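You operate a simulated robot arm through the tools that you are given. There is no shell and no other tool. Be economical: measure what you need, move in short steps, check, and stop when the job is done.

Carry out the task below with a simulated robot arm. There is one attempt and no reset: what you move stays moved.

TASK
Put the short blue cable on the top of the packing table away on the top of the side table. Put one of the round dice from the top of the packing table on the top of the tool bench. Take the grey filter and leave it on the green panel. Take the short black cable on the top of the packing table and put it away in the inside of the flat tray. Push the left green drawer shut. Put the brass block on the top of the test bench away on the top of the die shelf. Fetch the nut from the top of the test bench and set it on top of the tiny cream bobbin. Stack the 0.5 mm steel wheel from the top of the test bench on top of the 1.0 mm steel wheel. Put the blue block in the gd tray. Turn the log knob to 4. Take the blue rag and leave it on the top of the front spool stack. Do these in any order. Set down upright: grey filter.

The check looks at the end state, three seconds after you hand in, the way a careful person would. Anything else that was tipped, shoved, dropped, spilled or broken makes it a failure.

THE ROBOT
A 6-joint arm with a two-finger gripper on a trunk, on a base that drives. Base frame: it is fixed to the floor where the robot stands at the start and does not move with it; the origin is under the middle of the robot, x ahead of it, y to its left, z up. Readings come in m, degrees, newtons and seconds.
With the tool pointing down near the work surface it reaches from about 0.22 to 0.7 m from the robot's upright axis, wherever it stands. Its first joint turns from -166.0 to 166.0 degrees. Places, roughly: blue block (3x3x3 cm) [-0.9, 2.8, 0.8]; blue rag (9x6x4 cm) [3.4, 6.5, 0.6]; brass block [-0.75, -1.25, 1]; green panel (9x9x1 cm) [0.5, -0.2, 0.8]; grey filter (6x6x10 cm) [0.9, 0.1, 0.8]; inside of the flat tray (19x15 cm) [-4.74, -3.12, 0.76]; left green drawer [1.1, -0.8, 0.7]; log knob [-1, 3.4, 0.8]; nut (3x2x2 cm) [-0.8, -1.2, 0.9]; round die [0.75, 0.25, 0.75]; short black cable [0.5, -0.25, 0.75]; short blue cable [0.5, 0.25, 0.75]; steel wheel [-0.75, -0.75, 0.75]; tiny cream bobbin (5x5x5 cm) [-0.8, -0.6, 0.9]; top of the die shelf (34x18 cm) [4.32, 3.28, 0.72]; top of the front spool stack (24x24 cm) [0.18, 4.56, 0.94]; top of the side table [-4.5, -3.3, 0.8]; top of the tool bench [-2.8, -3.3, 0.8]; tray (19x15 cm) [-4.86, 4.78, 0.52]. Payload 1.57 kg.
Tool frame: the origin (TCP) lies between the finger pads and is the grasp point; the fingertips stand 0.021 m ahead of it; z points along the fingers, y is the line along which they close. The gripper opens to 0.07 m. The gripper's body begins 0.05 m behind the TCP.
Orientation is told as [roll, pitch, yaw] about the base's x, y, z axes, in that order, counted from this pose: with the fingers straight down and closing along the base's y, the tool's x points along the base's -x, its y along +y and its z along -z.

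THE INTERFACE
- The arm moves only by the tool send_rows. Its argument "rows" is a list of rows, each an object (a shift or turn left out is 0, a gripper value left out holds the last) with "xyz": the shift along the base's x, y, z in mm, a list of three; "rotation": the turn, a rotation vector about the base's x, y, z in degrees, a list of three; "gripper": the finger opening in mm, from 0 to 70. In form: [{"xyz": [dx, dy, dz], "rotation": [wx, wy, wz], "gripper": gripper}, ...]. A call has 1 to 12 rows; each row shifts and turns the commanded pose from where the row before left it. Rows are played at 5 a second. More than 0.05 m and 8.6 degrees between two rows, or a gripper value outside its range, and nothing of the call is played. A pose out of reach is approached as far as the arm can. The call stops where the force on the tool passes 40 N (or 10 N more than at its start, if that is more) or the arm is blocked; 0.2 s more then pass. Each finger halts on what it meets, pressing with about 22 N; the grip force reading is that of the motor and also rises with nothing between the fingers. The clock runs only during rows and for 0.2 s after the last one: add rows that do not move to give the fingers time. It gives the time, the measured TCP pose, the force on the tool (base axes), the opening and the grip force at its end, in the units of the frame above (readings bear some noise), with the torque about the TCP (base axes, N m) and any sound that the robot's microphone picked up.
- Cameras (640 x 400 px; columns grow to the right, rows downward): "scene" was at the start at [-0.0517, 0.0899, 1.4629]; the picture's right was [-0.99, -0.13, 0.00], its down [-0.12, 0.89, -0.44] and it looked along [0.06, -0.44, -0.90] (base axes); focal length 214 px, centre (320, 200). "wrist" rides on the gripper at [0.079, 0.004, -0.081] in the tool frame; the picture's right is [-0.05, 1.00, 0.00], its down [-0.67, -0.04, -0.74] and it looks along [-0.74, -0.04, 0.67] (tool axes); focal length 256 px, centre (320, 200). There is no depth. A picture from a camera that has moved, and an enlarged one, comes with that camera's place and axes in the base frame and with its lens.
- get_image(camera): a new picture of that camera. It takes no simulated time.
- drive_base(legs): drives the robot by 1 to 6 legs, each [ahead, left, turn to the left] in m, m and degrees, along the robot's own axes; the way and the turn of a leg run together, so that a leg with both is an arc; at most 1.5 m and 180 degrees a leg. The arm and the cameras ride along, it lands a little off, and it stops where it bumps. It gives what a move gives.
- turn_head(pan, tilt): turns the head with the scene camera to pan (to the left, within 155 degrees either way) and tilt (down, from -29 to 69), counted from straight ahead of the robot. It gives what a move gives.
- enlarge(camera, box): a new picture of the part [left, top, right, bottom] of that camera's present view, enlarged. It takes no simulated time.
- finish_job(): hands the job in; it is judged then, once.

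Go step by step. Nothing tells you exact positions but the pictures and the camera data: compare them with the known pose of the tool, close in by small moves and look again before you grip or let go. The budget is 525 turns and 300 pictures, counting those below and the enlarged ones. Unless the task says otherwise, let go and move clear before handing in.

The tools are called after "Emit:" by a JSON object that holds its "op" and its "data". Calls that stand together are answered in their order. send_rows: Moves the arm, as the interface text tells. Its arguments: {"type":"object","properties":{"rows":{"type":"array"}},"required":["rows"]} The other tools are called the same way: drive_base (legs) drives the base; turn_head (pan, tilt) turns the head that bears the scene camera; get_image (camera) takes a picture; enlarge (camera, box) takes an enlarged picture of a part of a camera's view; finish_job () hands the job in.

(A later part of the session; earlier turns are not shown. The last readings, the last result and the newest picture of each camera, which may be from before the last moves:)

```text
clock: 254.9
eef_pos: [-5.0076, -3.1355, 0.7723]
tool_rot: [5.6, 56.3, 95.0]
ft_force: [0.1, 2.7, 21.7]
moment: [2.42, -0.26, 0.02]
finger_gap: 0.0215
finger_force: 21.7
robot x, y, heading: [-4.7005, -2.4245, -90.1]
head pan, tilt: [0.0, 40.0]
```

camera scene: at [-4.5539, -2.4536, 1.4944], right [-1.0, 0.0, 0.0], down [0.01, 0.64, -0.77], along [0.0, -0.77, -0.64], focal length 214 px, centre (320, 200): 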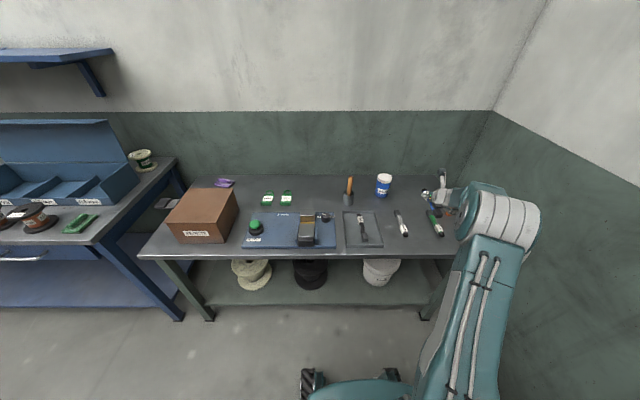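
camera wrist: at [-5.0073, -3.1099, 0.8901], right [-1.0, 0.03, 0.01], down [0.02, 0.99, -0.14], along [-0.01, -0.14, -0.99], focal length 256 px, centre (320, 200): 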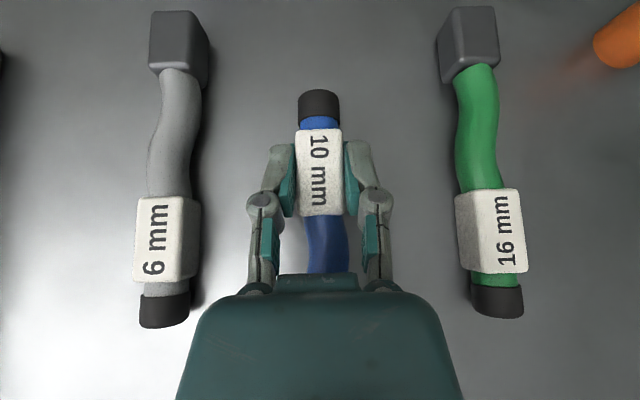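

Contact at the head end. Release, then lift.

Emit:
{"op": "send_rows", "data": {"rows": [{"gripper": 27}, {"gripper": 33}, {"gripper": 40}, {}, {"xyz": [0, 0, 4]}, {"xyz": [0, 0, 10]}, {"xyz": [0, 2, 25]}, {"xyz": [0, 5, 35]}, {"xyz": [0, 10, 40]}, {"xyz": [0, 20, 40]}]}}

Emit:
{"op": "get_image", "data": {"camera": "wrist"}}

```text
clock: 257.1
eef_pos: [-5.0082, -3.096, 0.9219]
tool_rot: [5.2, 55.9, 94.5]
ft_force: [-0.2, 0.1, 0.0]
moment: [-0.07, 0.0, 0.02]
finger_gap: 0.04
finger_force: 0.1
robot x, y, heading: [-4.7018, -2.4231, -90.0]
head pan, tilt: [0.0, 40.0]
```

```text
223 pictures are left
camera wrist: at [-5.0071, -3.0736, 1.0319], right [-1.0, 0.03, 0.01], down [0.03, 0.99, -0.14], along [-0.01, -0.14, -0.99], focal length 256 px, centre (320, 200)
```

wrist: 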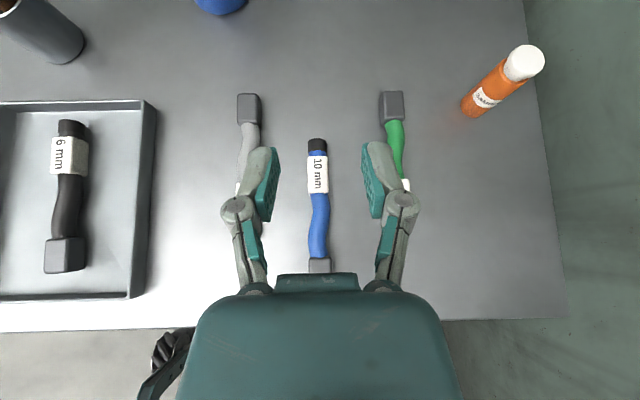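

Blue cable is on the side table. I back away, recentre the arm, and return for a die.

Emit:
{"op": "drive_base", "data": {"legs": [[-0.5, 0.2, 0]]}}

Emit:
{"op": "send_rows", "data": {"rows": [{"xyz": [40, 0, 0]}, {"xyz": [40, 10, 0]}, {"xyz": [40, 10, 0]}, {"xyz": [40, 10, 0]}, {"xyz": [40, 10, 0]}, {"xyz": [20, 10, 0]}]}}

Emit:
{"op": "turn_head", "data": {"pan": 50, "tilt": 30}}

Emit:
{"op": "get_image", "data": {"camera": "scene"}}

Emit:
{"op": "drive_base", "data": {"legs": [[-0.5, 0.9, 0], [-1.2, 0.4, 0], [-1.5, 0, 0], [-0.6, 0, 0], [0, 0, 90]]}}

```text
clock: 260.3
eef_pos: [-4.8079, -2.594, 0.9208]
tool_rot: [5.2, 56.0, 94.2]
ft_force: [0.1, 0.3, 0.9]
moment: [-0.01, 0.03, -0.01]
finger_gap: 0.0401
finger_force: 0.1
robot x, y, heading: [-4.4961, -1.9262, -90.5]
head pan, tilt: [0.0, 40.0]
```

```text
clock: 261.7
eef_pos: [-4.5838, -2.544, 0.9246]
tool_rot: [5.5, 56.1, 94.3]
ft_force: [1.0, 1.1, -0.9]
moment: [0.0, 0.03, 0.0]
finger_gap: 0.0399
finger_force: 0.1
robot x, y, heading: [-4.4899, -1.9228, -90.6]
head pan, tilt: [0.0, 40.0]
```

```text
clock: 262.9
eef_pos: [-4.586, -2.5436, 0.9227]
tool_rot: [5.5, 56.0, 94.2]
ft_force: [0.2, 0.0, 0.0]
moment: [-0.01, -0.01, 0.01]
finger_gap: 0.0403
finger_force: 0.0
robot x, y, heading: [-4.4956, -1.9187, -90.4]
head pan, tilt: [50.0, 30.0]
```

```text
222 pictures are left
camera scene: at [-4.2709, -1.9265, 1.5091], right [-0.65, -0.76, 0.0], down [-0.38, 0.33, -0.87], along [0.66, -0.56, -0.5], focal length 214 px, centre (320, 200)
```

scene: 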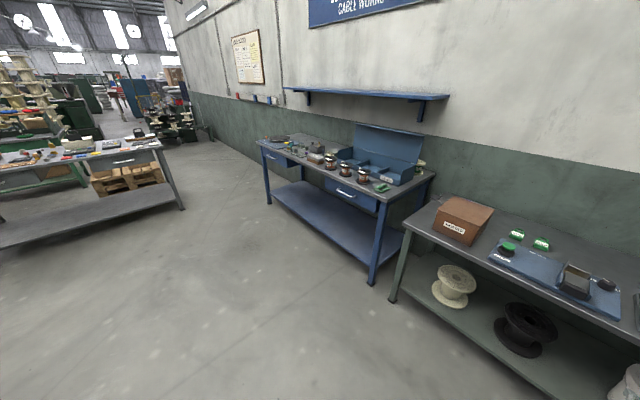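

```text
clock: 288.0
eef_pos: [-2.5859, 1.8012, 0.9228]
tool_rot: [5.5, 56.1, -174.3]
ft_force: [0.8, -0.1, -0.4]
moment: [0.01, 0.01, 0.02]
finger_gap: 0.04
finger_force: 0.0
robot x, y, heading: [-3.2089, 1.8748, 1.0]
head pan, tilt: [50.0, 30.0]
```

Emit:
{"op": "drive_base", "data": {"legs": [[1.5, -0.02, -1], [1.25, 0, 0], [0, -0.9, 0], [0, -0.9, 0]]}}

Emit:
{"op": "send_rows", "data": {"rows": [{"rotation": [-3, 0, -4], "gripper": 70}, {}]}}

Emit:
{"op": "turn_head", "data": {"pan": 0, "tilt": 45}}

Emit:
{"op": "get_image", "data": {"camera": "scene"}}

Emit:
{"op": "get_image", "data": {"camera": "wrist"}}

```text
refused: leg 1 is longer than a leg can be; nothing moved
```

```text
clock: 288.6
eef_pos: [-2.5854, 1.7914, 0.9271]
tool_rot: [7.4, 55.8, -174.1]
ft_force: [-0.4, 0.0, -0.6]
moment: [-0.01, -0.02, -0.01]
finger_gap: 0.07
finger_force: 0.1
out of reach, approached as far as the arm can: row 1
robot x, y, heading: [-3.2067, 1.8744, 0.9]
head pan, tilt: [50.0, 30.0]
```

```text
clock: 289.8
eef_pos: [-2.5858, 1.7907, 0.928]
tool_rot: [7.4, 55.9, -174.1]
ft_force: [0.0, 0.1, 0.3]
moment: [0.0, 0.02, -0.01]
finger_gap: 0.0699
finger_force: 0.1
robot x, y, heading: [-3.2116, 1.876, 0.5]
head pan, tilt: [0.0, 45.0]
```

```text
221 pictures are left
camera scene: at [-3.1876, 2.0298, 1.4866], right [0.02, -1.0, 0.0], down [-0.71, -0.01, -0.71], along [0.71, 0.01, -0.71], focal length 214 px, centre (320, 200)
```

scene: 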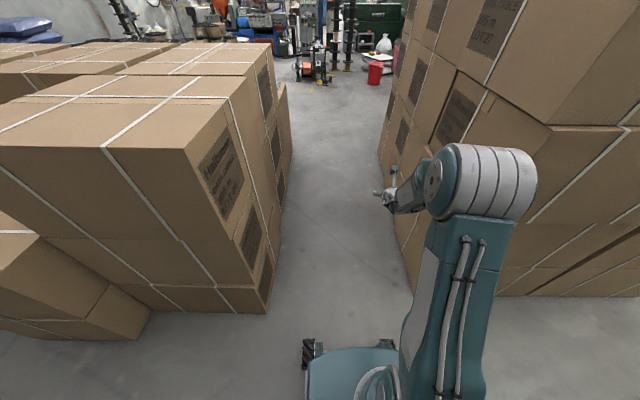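

```text
220 pictures are left
camera wrist: at [-2.6087, 1.795, 1.0373], right [-0.03, -1.0, 0.03], down [-0.99, 0.03, -0.14], along [0.14, -0.03, -0.99], focal length 256 px, centre (320, 200)
```

wrist: 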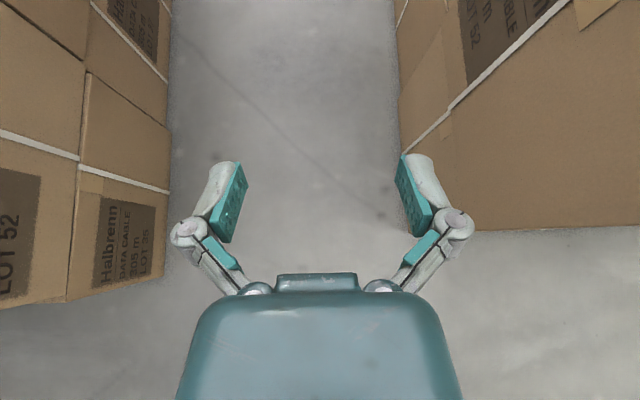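

Emit:
{"op": "drive_base", "data": {"legs": [[1.48, 0, -0.7], [1.25, 0, 0], [0, -0.9, 0], [0, -0.88, 0]]}}

Emit:
{"op": "get_image", "data": {"camera": "scene"}}

Emit:
{"op": "get_image", "data": {"camera": "wrist"}}

```text
clock: 311.7
eef_pos: [0.1552, 0.0235, 0.9266]
tool_rot: [7.5, 55.8, -174.6]
ft_force: [-0.5, -0.5, 0.1]
moment: [0.0, -0.01, 0.0]
finger_gap: 0.0701
finger_force: 0.0
robot x, y, heading: [-0.465, 0.1156, 0.2]
head pan, tilt: [0.0, 45.0]
```

```text
219 pictures are left
camera scene: at [-0.4442, 0.2704, 1.4863], right [0.0, -1.0, 0.0], down [-0.71, 0.0, -0.71], along [0.71, 0.0, -0.71], focal length 214 px, centre (320, 200)
```

scene: 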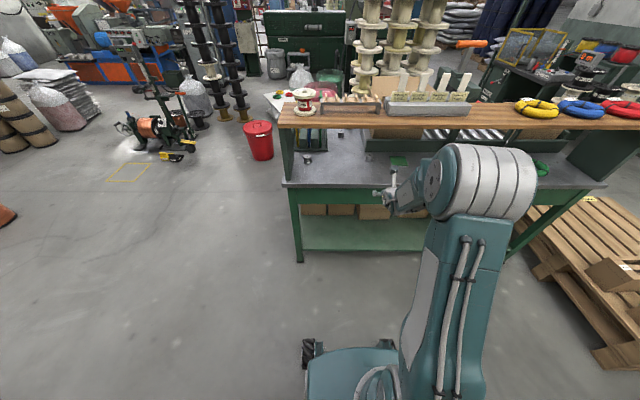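

```text
218 pictures are left
camera wrist: at [0.1319, 0.0284, 1.0374], right [-0.04, -1.0, 0.03], down [-0.99, 0.04, -0.14], along [0.14, -0.04, -0.99], focal length 256 px, centre (320, 200)
```

wrist: 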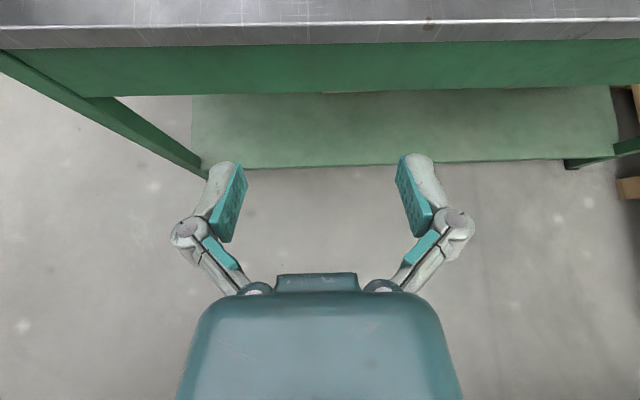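

Emit:
{"op": "send_rows", "data": {"rows": [{"xyz": [0, 0, -20]}, {"xyz": [0, 0, -20]}]}}

Emit:
{"op": "drive_base", "data": {"legs": [[0.22, 0, 0]]}}

Emit:
{"op": "get_image", "data": {"camera": "wrist"}}

Emit:
{"op": "get_image", "data": {"camera": "scene"}}

```text
clock: 312.3
eef_pos: [0.1548, 0.0192, 0.8887]
tool_rot: [6.9, 55.9, -174.6]
ft_force: [-0.9, -1.0, 0.4]
moment: [0.0, 0.0, 0.0]
finger_gap: 0.0701
finger_force: 0.0
out of reach, approached as far as the arm can: row 2
robot x, y, heading: [-0.4682, 0.1146, 0.2]
head pan, tilt: [0.0, 45.0]
```

```text
clock: 313.9
eef_pos: [0.3746, 0.0197, 0.8884]
tool_rot: [6.8, 55.8, -174.7]
ft_force: [0.1, 0.9, 0.9]
moment: [-0.01, 0.01, 0.03]
finger_gap: 0.07
finger_force: 0.1
robot x, y, heading: [-0.2491, 0.1187, 0.4]
head pan, tilt: [0.0, 45.0]
```

```text
217 pictures are left
camera wrist: at [0.3517, 0.0237, 0.9987], right [-0.03, -1.0, 0.02], down [-0.99, 0.03, -0.14], along [0.14, -0.03, -0.99], focal length 256 px, centre (320, 200)
```

wrist: 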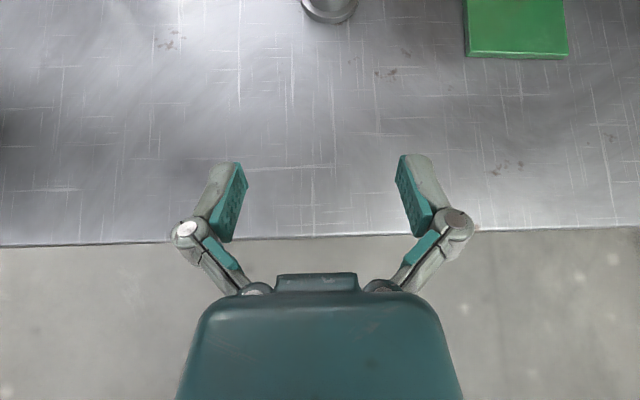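

```text
216 pictures are left
camera scene: at [-0.2246, 0.2691, 1.4866], right [0.01, -1.0, 0.0], down [-0.71, 0.0, -0.71], along [0.71, 0.0, -0.71], focal length 214 px, centre (320, 200)
```

scene: 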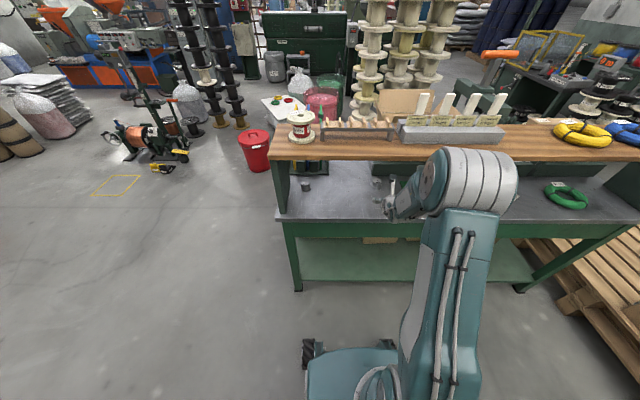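

Emit:
{"op": "send_rows", "data": {"rows": [{"xyz": [30, -4, 0]}, {"xyz": [30, -4, 0]}, {"xyz": [30, -3, -5]}, {"xyz": [25, -2, -5]}]}}

Emit:
{"op": "get_image", "data": {"camera": "wrist"}}

Emit:
{"op": "get_image", "data": {"camera": "scene"}}

```text
clock: 314.9
eef_pos: [0.4911, 0.0075, 0.8776]
tool_rot: [6.8, 55.8, -174.7]
ft_force: [-0.1, -1.1, -0.1]
moment: [0.01, -0.02, 0.0]
finger_gap: 0.0698
finger_force: 0.1
robot x, y, heading: [-0.2465, 0.1169, 0.5]
head pan, tilt: [0.0, 45.0]
```

```text
215 pictures are left
camera wrist: at [0.4668, 0.0107, 0.9885], right [-0.03, -1.0, 0.02], down [-0.99, 0.03, -0.14], along [0.14, -0.03, -0.99], focal length 256 px, centre (320, 200)
```

wrist: 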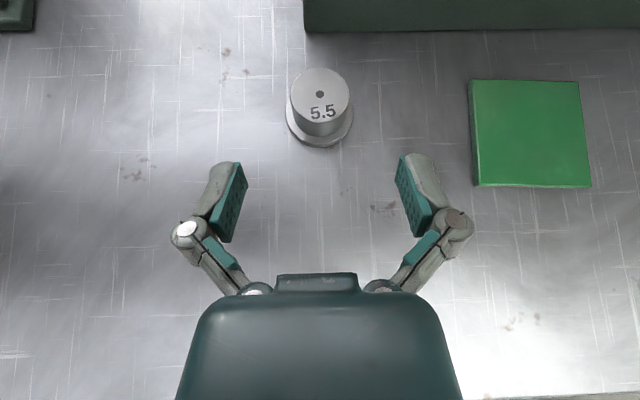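

```text
214 pictures are left
camera scene: at [-0.224, 0.2691, 1.4865], right [0.01, -1.0, 0.0], down [-0.71, 0.0, -0.71], along [0.71, 0.0, -0.71], focal length 214 px, centre (320, 200)
```

scene: 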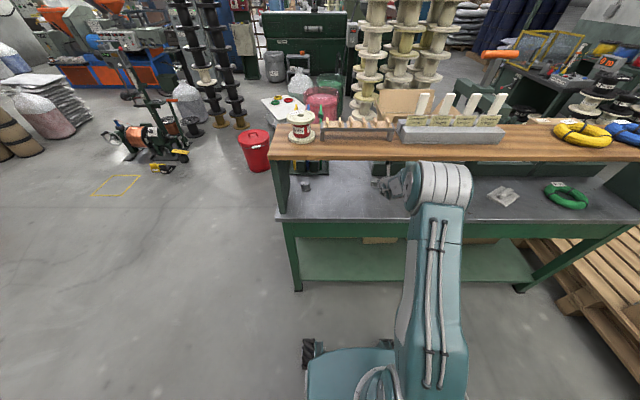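

Die 5.5 is centred at ≈(0.563,0.002). Move over and down.

Emit:
{"op": "send_rows", "data": {"rows": [{"xyz": [22, -2, 0]}, {"xyz": [22, -2, 0]}, {"xyz": [20, -2, -5]}, {"xyz": [0, 0, -15]}, {"xyz": [0, 0, -15]}]}}

Emit:
{"op": "get_image", "data": {"camera": "wrist"}}

```text
clock: 316.1
eef_pos: [0.5522, 0.001, 0.8439]
tool_rot: [6.8, 55.7, -174.6]
ft_force: [-0.3, 0.0, -0.1]
moment: [0.0, 0.02, 0.03]
finger_gap: 0.0701
finger_force: 0.1
robot x, y, heading: [-0.2514, 0.1167, 0.4]
head pan, tilt: [0.0, 45.0]
```

```text
213 pictures are left
camera wrist: at [0.531, 0.0048, 0.9543], right [-0.03, -1.0, 0.02], down [-0.99, 0.03, -0.14], along [0.14, -0.03, -0.99], focal length 256 px, centre (320, 200)
```

wrist: 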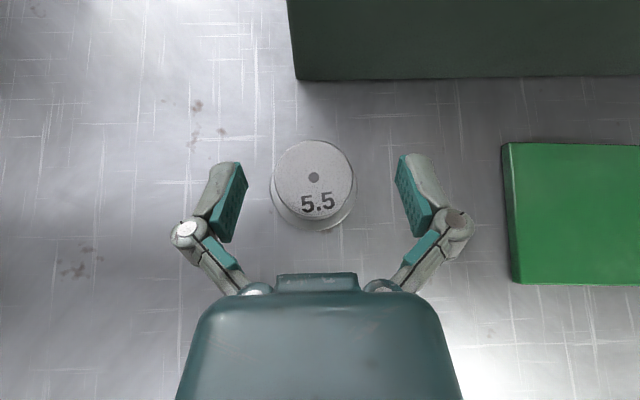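

Emit:
{"op": "send_rows", "data": {"rows": [{"xyz": [2, 3, -8]}, {"xyz": [0, 0, -7]}, {"xyz": [0, 0, -4], "gripper": 60}, {"gripper": 48}, {"gripper": 35}, {"gripper": 20}, {}, {}]}}

Emit:
{"op": "get_image", "data": {"camera": "wrist"}}

```text
clock: 317.9
eef_pos: [0.5568, 0.0041, 0.8252]
tool_rot: [6.8, 55.9, -174.6]
ft_force: [-0.7, 0.0, 1.4]
moment: [0.17, -0.01, -0.03]
finger_gap: 0.0398
finger_force: 22.2
robot x, y, heading: [-0.2496, 0.1183, 0.4]
head pan, tilt: [0.0, 45.0]
```

```text
212 pictures are left
camera wrist: at [0.5325, 0.0078, 0.9352], right [-0.03, -1.0, 0.02], down [-0.99, 0.03, -0.14], along [0.14, -0.03, -0.99], focal length 256 px, centre (320, 200)
```

wrist: 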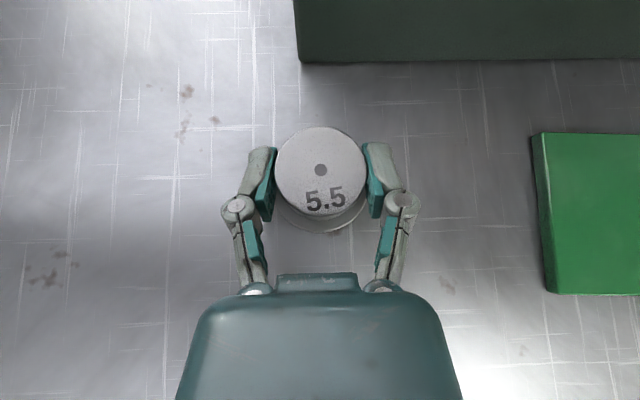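

Gripped (gap 40 mm). Lift slightly and back out from under the shelf.

Emit:
{"op": "send_rows", "data": {"rows": [{"xyz": [0, 0, 6]}, {"xyz": [-10, 0, 8]}, {"xyz": [-25, 0, 10]}, {"xyz": [-35, 0, 10]}, {"xyz": [-35, 0, 5]}, {"xyz": [-35, 0, 0]}]}}

Emit:
{"op": "get_image", "data": {"camera": "wrist"}}

```text
clock: 319.4
eef_pos: [0.4154, 0.0038, 0.8634]
tool_rot: [6.8, 55.8, -174.7]
ft_force: [0.5, 0.3, -3.1]
moment: [0.0, 0.03, -0.04]
finger_gap: 0.0392
finger_force: 21.8
robot x, y, heading: [-0.2428, 0.1139, 0.4]
head pan, tilt: [0.0, 45.0]
```

```text
211 pictures are left
camera wrist: at [0.3919, 0.0072, 0.9742], right [-0.04, -1.0, 0.02], down [-0.99, 0.03, -0.14], along [0.14, -0.03, -0.99], focal length 256 px, centre (320, 200)
```

wrist: 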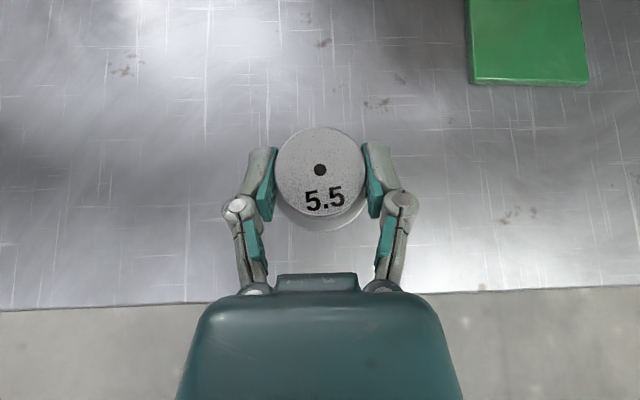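

Emit:
{"op": "drive_base", "data": {"legs": [[-0.2, 0, 0], [0, 1.0, 0], [0.35, 0.75, 0], [0, 0, 179.3], [1.5, 0, 0], [1.5, 0, 0]]}}

Emit:
{"op": "drive_base", "data": {"legs": [[0.15, 0, 0], [0, 0, 90], [1.5, 0, 0], [1.5, 0, 0], [0.5, 0, 0]]}}

Emit:
{"op": "get_image", "data": {"camera": "scene"}}

Emit:
{"op": "get_image", "data": {"camera": "wrist"}}

```text
clock: 351.1
eef_pos: [-3.761, 1.88, 0.863]
tool_rot: [6.9, 55.8, 6.3]
ft_force: [-0.1, -0.2, -2.6]
moment: [-0.01, -0.04, 0.0]
finger_gap: 0.0392
finger_force: 21.6
robot x, y, heading: [-3.0941, 1.7781, -178.7]
head pan, tilt: [0.0, 45.0]
```

```text
clock: 372.9
eef_pos: [-3.1821, -2.396, 0.8633]
tool_rot: [6.8, 55.8, 97.9]
ft_force: [-0.3, 0.4, -2.5]
moment: [0.01, 0.0, 0.0]
finger_gap: 0.0392
finger_force: 21.9
robot x, y, heading: [-3.0958, -1.731, -87.1]
head pan, tilt: [0.0, 45.0]
```

```text
210 pictures are left
camera scene: at [-2.9443, -1.7458, 1.4865], right [-1.0, -0.05, 0.0], down [-0.04, 0.71, -0.71], along [0.04, -0.7, -0.71], focal length 214 px, centre (320, 200)
```

scene: 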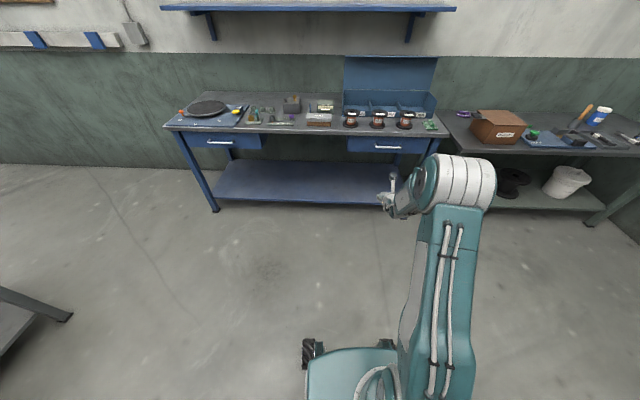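

```text
209 pictures are left
camera wrist: at [-3.1805, -2.3714, 0.9748], right [-1.0, -0.01, 0.02], down [-0.01, 0.99, -0.14], along [-0.02, -0.14, -0.99], focal length 256 px, centre (320, 200)
```

wrist: 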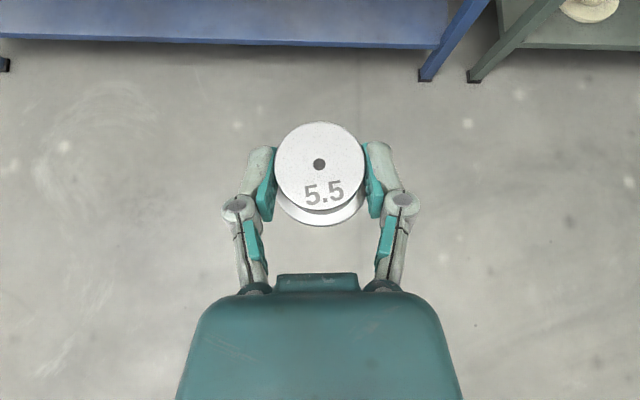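

Emit:
{"op": "enlarge", "data": {"camera": "scene", "box": [160, 50, 460, 238]}}

```text
2.13 times, centred on (310, 144) of scene
camera zoom: at [-2.9443, -1.7458, 1.4865], right [-1.0, -0.05, 0.0], down [-0.04, 0.71, -0.71], along [0.04, -0.7, -0.71], focal length 456 px, centre (341, 319)
```

zoom: 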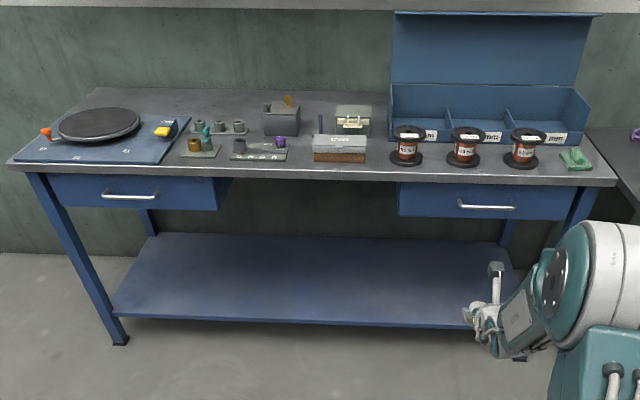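

A free strip along the bench's front edge lies around (-2.75,-3.145). I raise the tool and drive there.

Emit:
{"op": "send_rows", "data": {"rows": [{"xyz": [0, 0, 30]}, {"xyz": [0, 0, 30]}]}}

Emit:
{"op": "drive_base", "data": {"legs": [[0, 0.42, -2.8], [0.6, 0, 0]]}}

Emit:
{"op": "get_image", "data": {"camera": "wrist"}}

Emit:
{"op": "get_image", "data": {"camera": "scene"}}

```text
clock: 373.5
eef_pos: [-3.183, -2.3934, 0.9243]
tool_rot: [6.9, 55.9, 97.9]
ft_force: [0.3, 0.2, -3.0]
moment: [-0.01, -0.04, -0.02]
finger_gap: 0.039
finger_force: 22.1
robot x, y, heading: [-3.0983, -1.7251, -87.1]
head pan, tilt: [0.0, 45.0]
```

```text
clock: 379.1
eef_pos: [-2.7951, -2.9823, 0.9244]
tool_rot: [6.8, 56.0, 95.2]
ft_force: [0.4, -0.6, -2.3]
moment: [0.01, -0.01, 0.02]
finger_gap: 0.0391
finger_force: 22.1
robot x, y, heading: [-2.6831, -2.3207, -89.9]
head pan, tilt: [0.0, 45.0]
```

```text
207 pictures are left
camera wrist: at [-2.7919, -2.9588, 1.0354], right [-1.0, 0.04, 0.02], down [0.03, 0.99, -0.14], along [-0.03, -0.14, -0.99], focal length 256 px, centre (320, 200)
```

wrist: 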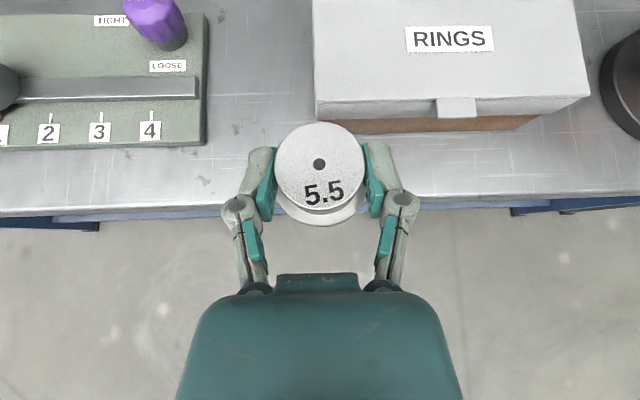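

```text
206 pictures are left
camera scene: at [-2.5253, -2.3459, 1.4866], right [-1.0, 0.0, 0.0], down [0.0, 0.71, -0.71], along [0.0, -0.71, -0.71], focal length 214 px, centre (320, 200)
```

scene: 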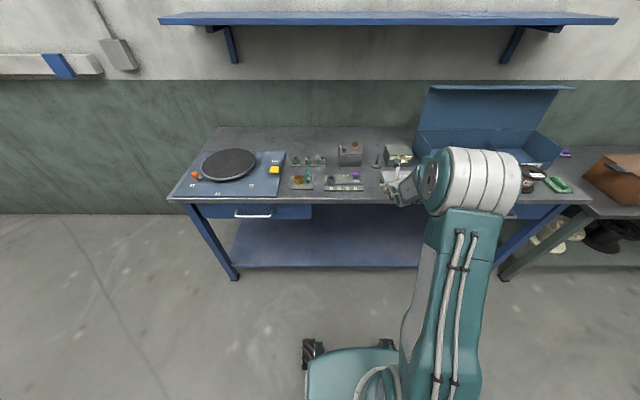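

Gap between the gauge and the RINGS box front: target die at (-2.735,-3.037). Move and lower.

Emit:
{"op": "send_rows", "data": {"rows": [{"xyz": [30, -20, 0]}, {"xyz": [30, -29, 0]}, {"xyz": [0, 0, -30]}, {"xyz": [0, 0, -25]}, {"xyz": [0, 0, -10]}]}}

Emit:
{"op": "get_image", "data": {"camera": "wrist"}}

```text
clock: 380.3
eef_pos: [-2.761, -3.0393, 0.8752]
tool_rot: [6.5, 56.6, 95.5]
ft_force: [0.5, 2.9, 28.3]
moment: [0.12, -0.07, -0.1]
finger_gap: 0.0396
finger_force: 22.3
out of reach, approached as far as the arm can: row 2, 3, 4
robot x, y, heading: [-2.679, -2.3182, -89.8]
head pan, tilt: [0.0, 45.0]
```

```text
205 pictures are left
camera wrist: at [-2.7587, -3.0142, 0.9857], right [-1.0, 0.03, 0.02], down [0.03, 0.99, -0.15], along [-0.02, -0.15, -0.99], focal length 256 px, centre (320, 200)
```

wrist: 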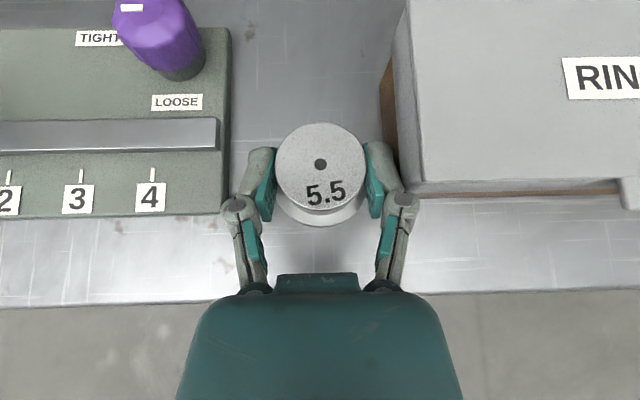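

Bench top is ≈0.84 and the die is in contact. I lift a bit and shift back/left so the opening finger won't touch the box.

Emit:
{"op": "send_rows", "data": {"rows": [{"xyz": [0, 0, 8]}, {"xyz": [0, 8, 6]}, {"xyz": [0, 10, 0]}]}}

Emit:
{"op": "drive_base", "data": {"legs": [[0, 0.03, 0]]}}

Emit:
{"op": "get_image", "data": {"camera": "wrist"}}

```text
clock: 381.1
eef_pos: [-2.7624, -3.0184, 0.882]
tool_rot: [6.2, 55.6, 95.1]
ft_force: [-0.3, 0.2, -2.9]
moment: [0.06, 0.0, -0.03]
finger_gap: 0.0394
finger_force: 22.0
robot x, y, heading: [-2.6785, -2.3208, -89.9]
head pan, tilt: [0.0, 45.0]
```

```text
clock: 382.1
eef_pos: [-2.7386, -3.0191, 0.8873]
tool_rot: [6.6, 56.1, 94.7]
ft_force: [-0.2, 1.0, -3.5]
moment: [0.03, 0.06, -0.01]
finger_gap: 0.0397
finger_force: 14.6
robot x, y, heading: [-2.6484, -2.3201, -90.1]
head pan, tilt: [0.0, 45.0]
stopped in leg 1: the force on the tool passed its limit at 46 N (the readings are from after the stop); the commanded pose is now the measured one
```

```text
204 pictures are left
camera wrist: at [-2.7366, -2.9949, 0.9976], right [-1.0, 0.04, 0.02], down [0.04, 0.99, -0.14], along [-0.03, -0.14, -0.99], focal length 256 px, centre (320, 200)
```

wrist: 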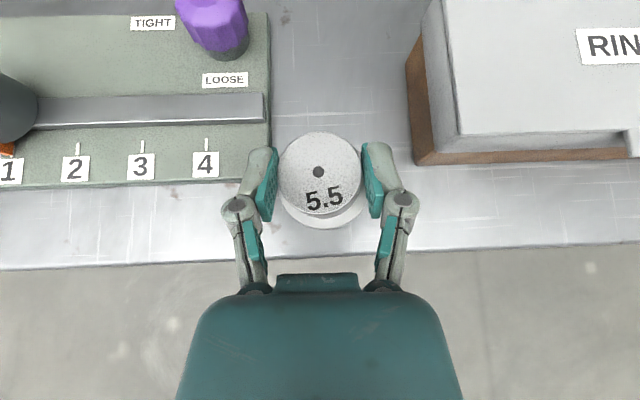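

I centre the die in the gap (x≈-2.75), lower, and will open only slightly.

Emit:
{"op": "send_rows", "data": {"rows": [{"xyz": [0, 0, 6]}, {"xyz": [-10, 3, 0]}, {}]}}

Emit:
{"op": "get_image", "data": {"camera": "wrist"}}

```text
clock: 382.9
eef_pos: [-2.7478, -3.0159, 0.8922]
tool_rot: [6.5, 56.2, 94.7]
ft_force: [-0.5, 0.0, -2.8]
moment: [0.06, -0.02, -0.01]
finger_gap: 0.0396
finger_force: 22.1
robot x, y, heading: [-2.6488, -2.3215, -89.9]
head pan, tilt: [0.0, 45.0]
```

```text
203 pictures are left
camera wrist: at [-2.746, -2.9919, 1.0038], right [-1.0, 0.04, 0.02], down [0.04, 0.99, -0.14], along [-0.03, -0.14, -0.99], focal length 256 px, centre (320, 200)
```

wrist: 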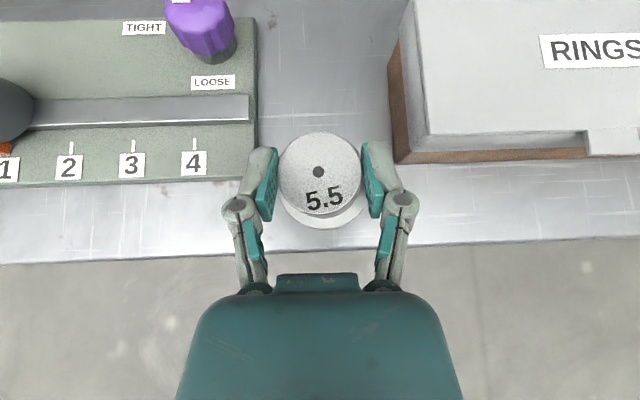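

Emit:
{"op": "send_rows", "data": {"rows": [{"xyz": [0, 0, -3]}, {"xyz": [0, 0, -3]}, {"xyz": [0, 0, -2]}, {"xyz": [0, 0, -2]}]}}

```text
clock: 383.9
eef_pos: [-2.7486, -3.0151, 0.8841]
tool_rot: [6.7, 56.3, 94.7]
ft_force: [-1.9, -0.9, 3.8]
moment: [0.0, -0.07, 0.01]
finger_gap: 0.0393
finger_force: 22.0
robot x, y, heading: [-2.6468, -2.3252, -89.7]
head pan, tilt: [0.0, 45.0]
```

Emit:
{"op": "send_rows", "data": {"rows": [{"gripper": 43}, {"gripper": 46}, {}]}}

Emit:
{"op": "get_image", "data": {"camera": "wrist"}}

```text
clock: 384.7
eef_pos: [-2.7493, -3.0156, 0.8838]
tool_rot: [6.6, 56.2, 94.7]
ft_force: [0.1, -1.1, 0.0]
moment: [-0.03, 0.01, -0.01]
finger_gap: 0.0459
finger_force: 0.0
robot x, y, heading: [-2.6506, -2.3185, -89.9]
head pan, tilt: [0.0, 45.0]
```

```text
202 pictures are left
camera wrist: at [-2.7464, -2.9918, 0.9942], right [-1.0, 0.04, 0.02], down [0.04, 0.99, -0.14], along [-0.03, -0.14, -0.99], focal length 256 px, centre (320, 200)
```

wrist: 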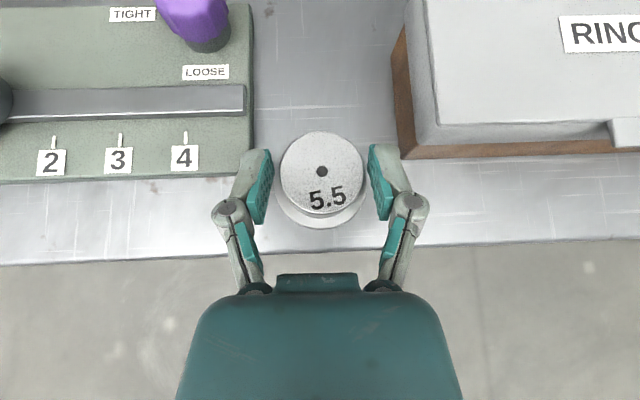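

Die stands free. Lift straight up and check.

Emit:
{"op": "send_rows", "data": {"rows": [{"xyz": [0, 0, 8]}, {"xyz": [0, 0, 15]}, {"xyz": [0, 0, 30]}, {"xyz": [0, 20, 35]}]}}

Emit:
{"op": "get_image", "data": {"camera": "wrist"}}

```text
clock: 385.7
eef_pos: [-2.7487, -2.9952, 0.9709]
tool_rot: [6.6, 56.1, 94.8]
ft_force: [0.4, 1.0, -0.6]
moment: [-0.03, 0.03, 0.02]
finger_gap: 0.0462
finger_force: 0.2
robot x, y, heading: [-2.6489, -2.3181, -90.3]
head pan, tilt: [0.0, 45.0]
```

```text
201 pictures are left
camera wrist: at [-2.7463, -2.9718, 1.0812], right [-1.0, 0.04, 0.02], down [0.04, 0.99, -0.14], along [-0.03, -0.14, -0.99], focal length 256 px, centre (320, 200)
```

wrist: 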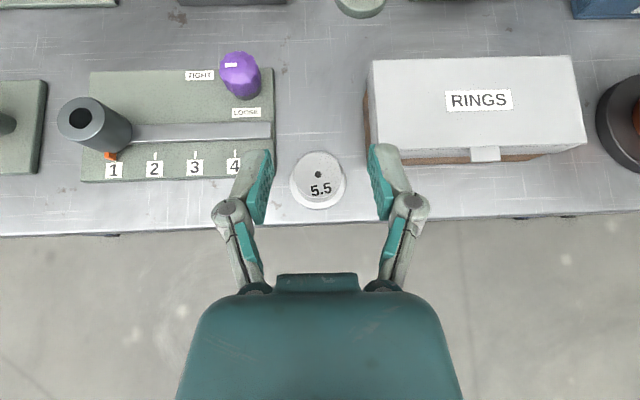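

The die is placed. I drive back north, then look toward the gd tray area.

Emit:
{"op": "drive_base", "data": {"legs": [[-0.6, -0.45, 0], [-1.5, 0, 0], [-1.5, 0, 0], [-0.6, 0, 0], [0, 0, 90]]}}

Emit:
{"op": "turn_head", "data": {"pan": 110, "tilt": 20}}

Emit:
{"op": "get_image", "data": {"camera": "scene"}}

```text
clock: 409.1
eef_pos: [-2.6434, 1.3316, 0.9676]
tool_rot: [6.5, 55.3, 136.8]
ft_force: [-14.1, -7.1, 0.4]
moment: [0.15, -0.16, 0.15]
finger_gap: 0.0417
finger_force: 0.0
robot x, y, heading: [-3.0258, 1.8941, -46.1]
head pan, tilt: [0.0, 45.0]
stopped in leg 5: the force on the tool passed its limit at 112 N (the readings are from after the stop); the commanded pose is now the measured one
```

```text
clock: 410.9
eef_pos: [-2.6417, 1.332, 0.9684]
tool_rot: [6.4, 55.2, 136.9]
ft_force: [-28.9, -2.0, -0.7]
moment: [-0.03, -0.3, 0.71]
finger_gap: 0.04
finger_force: 0.0
robot x, y, heading: [-3.023, 1.8873, -46.3]
head pan, tilt: [110.0, 20.0]
```

```text
200 pictures are left
camera scene: at [-2.9164, 2.1206, 1.526], right [0.9, -0.44, 0.0], down [-0.15, -0.3, -0.94], along [0.41, 0.84, -0.34], focal length 214 px, centre (320, 200)
```

scene: 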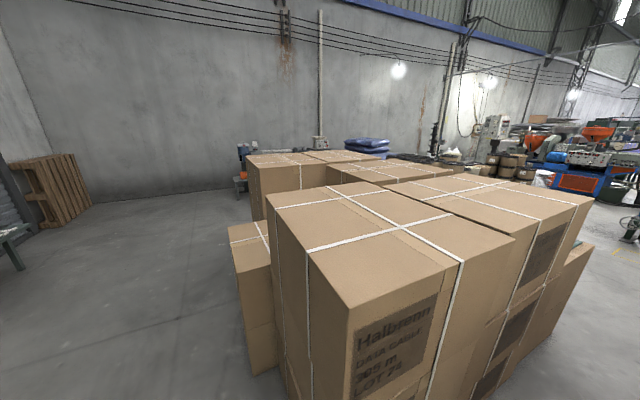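

The turn swept the gripper into the carton stack. I back off and check it.

Emit:
{"op": "drive_base", "data": {"legs": [[0, 0, -20]]}}

Emit:
{"op": "turn_head", "data": {"pan": 10, "tilt": 40}}

Emit:
{"op": "get_image", "data": {"camera": "scene"}}

Emit:
{"op": "get_image", "data": {"camera": "wrist"}}

```text
clock: 412.4
eef_pos: [-2.8578, 1.2356, 0.9675]
tool_rot: [6.6, 55.3, 117.0]
ft_force: [-1.1, 0.9, -0.7]
moment: [0.03, 0.01, -0.01]
finger_gap: 0.046
finger_force: 0.2
robot x, y, heading: [-3.0239, 1.8887, -66.0]
head pan, tilt: [110.0, 20.0]
```

```text
clock: 414.2
eef_pos: [-2.8577, 1.2347, 0.9671]
tool_rot: [6.6, 55.3, 117.0]
ft_force: [-0.1, -0.3, -0.2]
moment: [-0.01, -0.03, 0.01]
finger_gap: 0.0457
finger_force: 0.0
robot x, y, heading: [-3.024, 1.8917, -66.4]
head pan, tilt: [10.0, 40.0]
```

```text
199 pictures are left
camera scene: at [-2.859, 1.9349, 1.4938], right [-0.83, -0.56, 0.0], down [-0.36, 0.54, -0.77], along [0.42, -0.64, -0.64], focal length 214 px, centre (320, 200)
```

scene: 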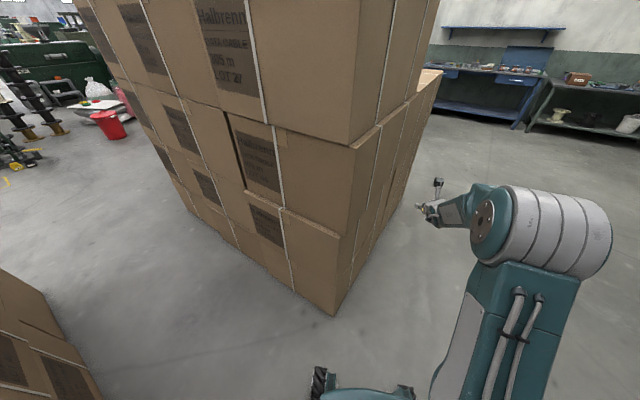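

```text
198 pictures are left
camera wrist: at [-2.8637, 1.2569, 1.0792], right [-0.94, -0.34, 0.02], down [-0.34, 0.93, -0.13], along [0.02, -0.13, -0.99], focal length 256 px, centre (320, 200)
```

wrist: 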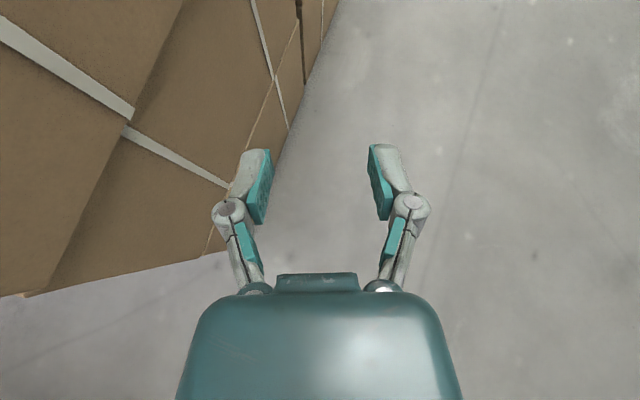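

Emit:
{"op": "drive_base", "data": {"legs": [[-0.163, -0.365, 0], [0, 0, 66]]}}

Emit:
{"op": "turn_head", "data": {"pan": 0, "tilt": 35}}

Emit:
{"op": "get_image", "data": {"camera": "scene"}}

```text
clock: 419.6
eef_pos: [-2.7548, 1.785, 0.9688]
tool_rot: [6.5, 55.3, -176.4]
ft_force: [-0.3, 0.9, 0.3]
moment: [-0.02, 0.01, -0.01]
finger_gap: 0.046
finger_force: 0.0
robot x, y, heading: [-3.4276, 1.8914, 0.3]
head pan, tilt: [10.0, 40.0]
```

```text
clock: 420.3
eef_pos: [-2.7555, 1.7841, 0.9676]
tool_rot: [6.6, 55.3, -176.4]
ft_force: [-0.1, 0.1, 0.0]
moment: [0.01, 0.02, 0.01]
finger_gap: 0.046
finger_force: 0.1
robot x, y, heading: [-3.4243, 1.8892, 0.3]
head pan, tilt: [0.0, 35.0]
```

```text
197 pictures are left
camera scene: at [-3.3947, 2.0455, 1.5013], right [0.01, -1.0, 0.0], down [-0.57, 0.0, -0.82], along [0.82, 0.01, -0.57], focal length 214 px, centre (320, 200)
```

scene: 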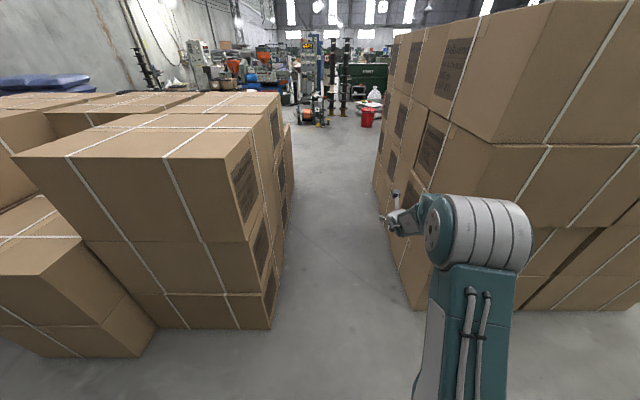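

Emit:
{"op": "drive_base", "data": {"legs": [[1.5, 0, 0], [1.5, 0, 0], [0.45, 0, 0], [0, 1.05, 0], [0, 0, 180]]}}

Emit:
{"op": "get_image", "data": {"camera": "scene"}}

Emit:
{"op": "get_image", "data": {"camera": "wrist"}}

```text
clock: 449.4
eef_pos: [-0.6622, 3.0735, 0.9688]
tool_rot: [6.7, 55.2, 3.2]
ft_force: [0.4, -0.2, -0.4]
moment: [0.02, 0.02, -0.04]
finger_gap: 0.0458
finger_force: 0.2
robot x, y, heading: [0.0051, 2.963, 179.9]
head pan, tilt: [0.0, 35.0]
```

```text
196 pictures are left
camera scene: at [-0.0237, 2.8061, 1.5014], right [0.0, 1.0, 0.0], down [0.57, 0.0, -0.82], along [-0.82, 0.0, -0.57], focal length 214 px, centre (320, 200)
```

scene: 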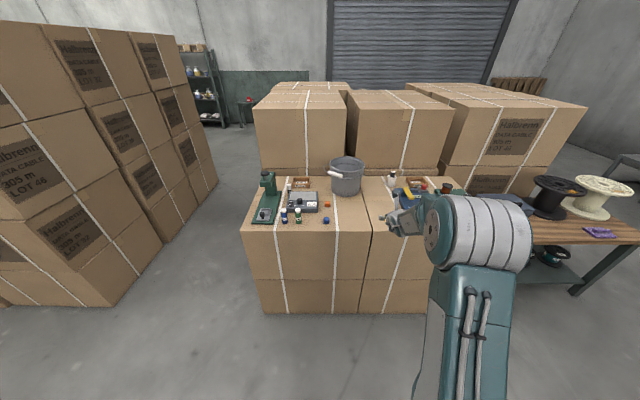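

```text
195 pictures are left
camera wrist: at [-0.6406, 3.0702, 1.0796], right [0.07, 1.0, 0.02], down [0.99, -0.07, -0.13], along [-0.13, 0.03, -0.99], focal length 256 px, centre (320, 200)
```

wrist: 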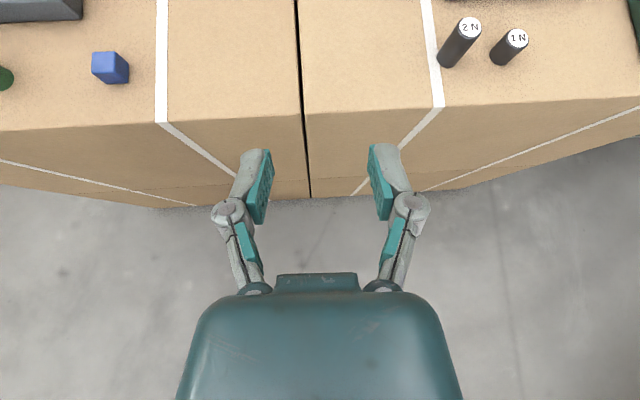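

Emit:
{"op": "enlarge", "data": {"camera": "scene", "box": [230, 150, 430, 275]}}

Emit:
{"op": "turn_head", "data": {"pan": -35, "tilt": 40}}

Emit:
{"op": "get_image", "data": {"camera": "scene"}}

```text
3.20 times, centred on (330, 212) of scene
camera zoom: at [-0.0237, 2.8061, 1.5014], right [0.0, 1.0, 0.0], down [0.57, 0.0, -0.82], along [-0.82, 0.0, -0.57], focal length 686 px, centre (288, 160)
```

zoom: 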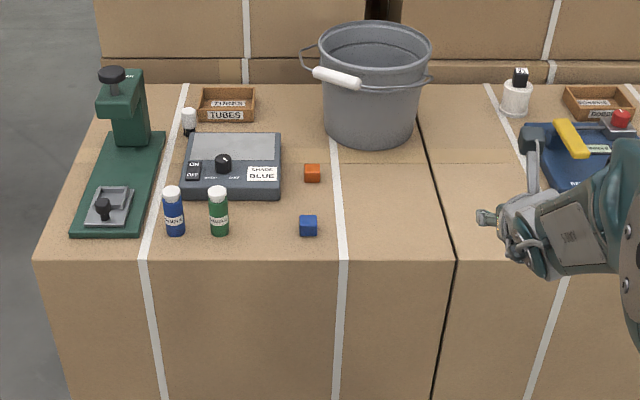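

```text
clock: 450.4
eef_pos: [-0.6622, 3.0738, 0.9697]
tool_rot: [6.6, 55.3, 3.1]
ft_force: [1.3, -0.1, 0.0]
moment: [-0.04, -0.02, 0.02]
finger_gap: 0.0462
finger_force: 0.1
robot x, y, heading: [0.0077, 2.9595, 180.3]
head pan, tilt: [-35.0, 40.0]
```

```text
193 pictures are left
camera scene: at [-0.0053, 2.8549, 1.4938], right [0.57, 0.82, 0.0], down [0.53, -0.37, -0.77], along [-0.63, 0.44, -0.64], focal length 214 px, centre (320, 200)
```

scene: 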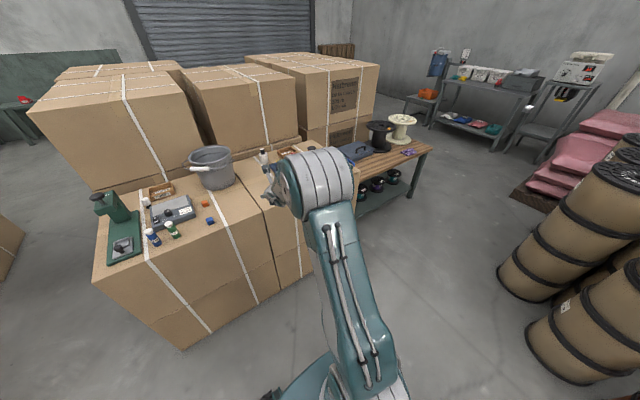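

I shift north to view the knob device with both cameras.

Emit:
{"op": "drive_base", "data": {"legs": [[0, -0.3, 0]]}}

Emit:
{"op": "turn_head", "data": {"pan": 0, "tilt": 45}}

Emit:
{"op": "get_image", "data": {"camera": "wrist"}}

Emit:
{"op": "enlarge", "data": {"camera": "scene", "box": [260, 90, 480, 228]}}

```text
clock: 452.4
eef_pos: [-0.6616, 3.3714, 0.971]
tool_rot: [6.8, 55.3, 3.4]
ft_force: [-0.8, 0.4, 0.0]
moment: [0.04, -0.01, -0.01]
finger_gap: 0.0459
finger_force: 0.1
robot x, y, heading: [0.0064, 3.2613, 180.0]
head pan, tilt: [-35.0, 40.0]
```

```text
clock: 453.5
eef_pos: [-0.66, 3.3769, 0.9692]
tool_rot: [6.3, 55.4, 2.9]
ft_force: [-0.1, -0.9, -0.1]
moment: [-0.05, -0.01, -0.01]
finger_gap: 0.0458
finger_force: 0.1
robot x, y, heading: [0.0076, 3.261, 180.0]
head pan, tilt: [0.0, 45.0]
```

```text
192 pictures are left
camera wrist: at [-0.6392, 3.3742, 1.0799], right [0.07, 1.0, 0.02], down [0.99, -0.07, -0.13], along [-0.13, 0.03, -0.99], focal length 256 px, centre (320, 200)
```

wrist: 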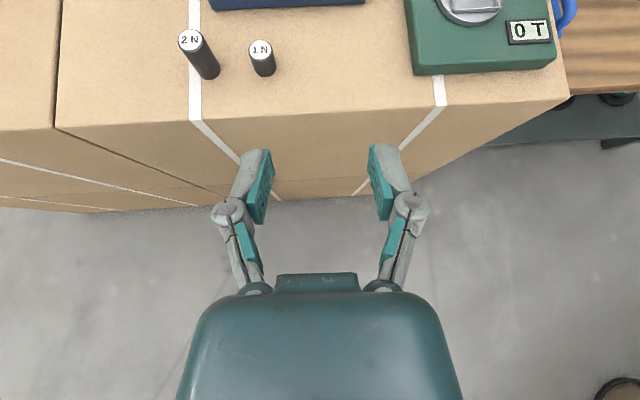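

```text
2.90 times, centred on (370, 159) of scene
camera zoom: at [-0.0169, 3.1091, 1.4868], right [0.0, 1.0, 0.0], down [0.71, 0.0, -0.71], along [-0.71, 0.0, -0.71], focal length 622 px, centre (175, 319)
```

zoom: 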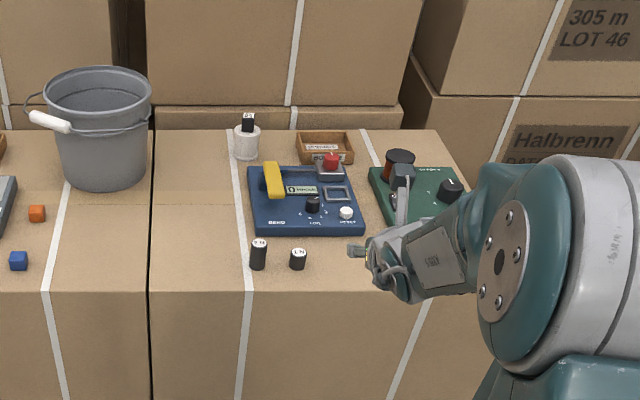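

Emit:
{"op": "enlarge", "data": {"camera": "scene", "box": [338, 138, 398, 176]}}

```text
10.53 times, centred on (368, 157) of scene
camera zoom: at [-0.0169, 3.1091, 1.4868], right [0.0, 1.0, 0.0], down [0.71, 0.0, -0.71], along [-0.71, 0.0, -0.71], focal length 2258 px, centre (-185, 653)
```

zoom: 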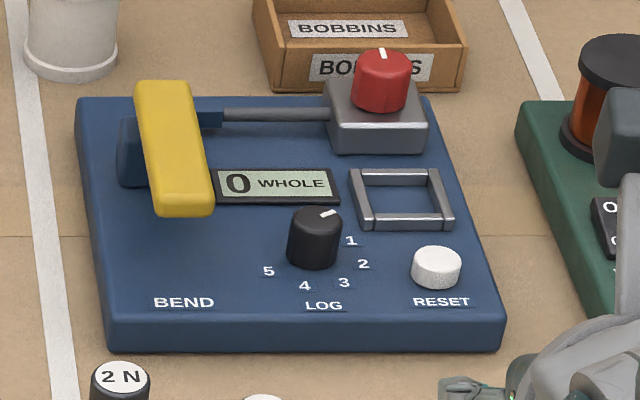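

The log knob (black, labelled LOG) points at 1; 4 is ~138° clockwise from above. I bring the tool vertical and pre-rotate it counter-clockwise.

Emit:
{"op": "send_rows", "data": {"rows": [{"xyz": [0, 0, 10], "rotation": [0, -7.9, 0]}, {"xyz": [0, 0, 10], "rotation": [0, -7.9, 0]}, {"xyz": [0, 0, 10], "rotation": [0, -7.9, 0]}, {"rotation": [0, -7.9, 0]}, {"rotation": [0, -7.9, 0]}, {"rotation": [0, -7.9, 0]}, {"rotation": [0, -7.9, 0]}]}}

Emit:
{"op": "send_rows", "data": {"rows": [{"rotation": [0, 0, 8.2]}, {"rotation": [0, 0, 8.2]}, {"rotation": [0, 0, 8.2]}, {"rotation": [0, 0, 8.2]}, {"rotation": [0, 0, 8.2]}, {"rotation": [0, 0, 8.2]}, {"rotation": [0, 0, 8.2]}, {"rotation": [0, 0, 8.2]}, {"rotation": [0, 0, 8.2]}]}}

Emit:
{"op": "get_image", "data": {"camera": "wrist"}}

```text
clock: 455.1
eef_pos: [-0.6639, 3.3589, 0.9804]
tool_rot: [-0.6, 15.9, 1.7]
ft_force: [0.7, -0.5, 0.6]
moment: [0.02, 0.0, 0.01]
finger_gap: 0.0459
finger_force: 0.0
out of reach, approached as far as the arm can: row 1, 2, 3
robot x, y, heading: [0.009, 3.264, 180.0]
head pan, tilt: [0.0, 45.0]
```

```text
clock: 457.1
eef_pos: [-0.6632, 3.3579, 0.9809]
tool_rot: [-0.7, 16.1, 75.7]
ft_force: [0.2, 0.1, 0.1]
moment: [-0.02, 0.01, 0.01]
finger_gap: 0.0461
finger_force: 0.1
robot x, y, heading: [0.0073, 3.2629, 180.0]
head pan, tilt: [0.0, 45.0]
```

```text
189 pictures are left
camera wrist: at [-0.6826, 3.3079, 1.0802], right [-0.96, 0.29, -0.03], down [0.23, 0.81, 0.53], along [0.18, 0.5, -0.85], focal length 256 px, centre (320, 200)
```

wrist: 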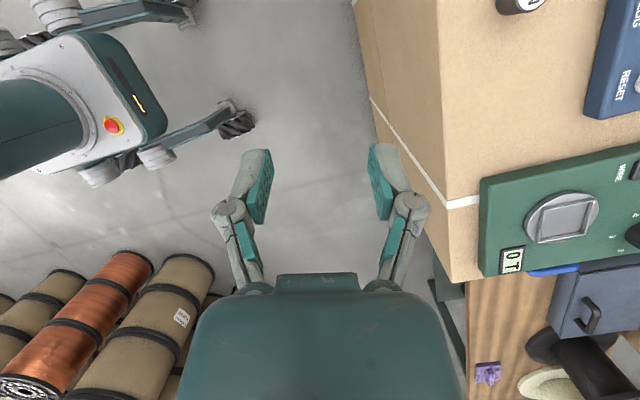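

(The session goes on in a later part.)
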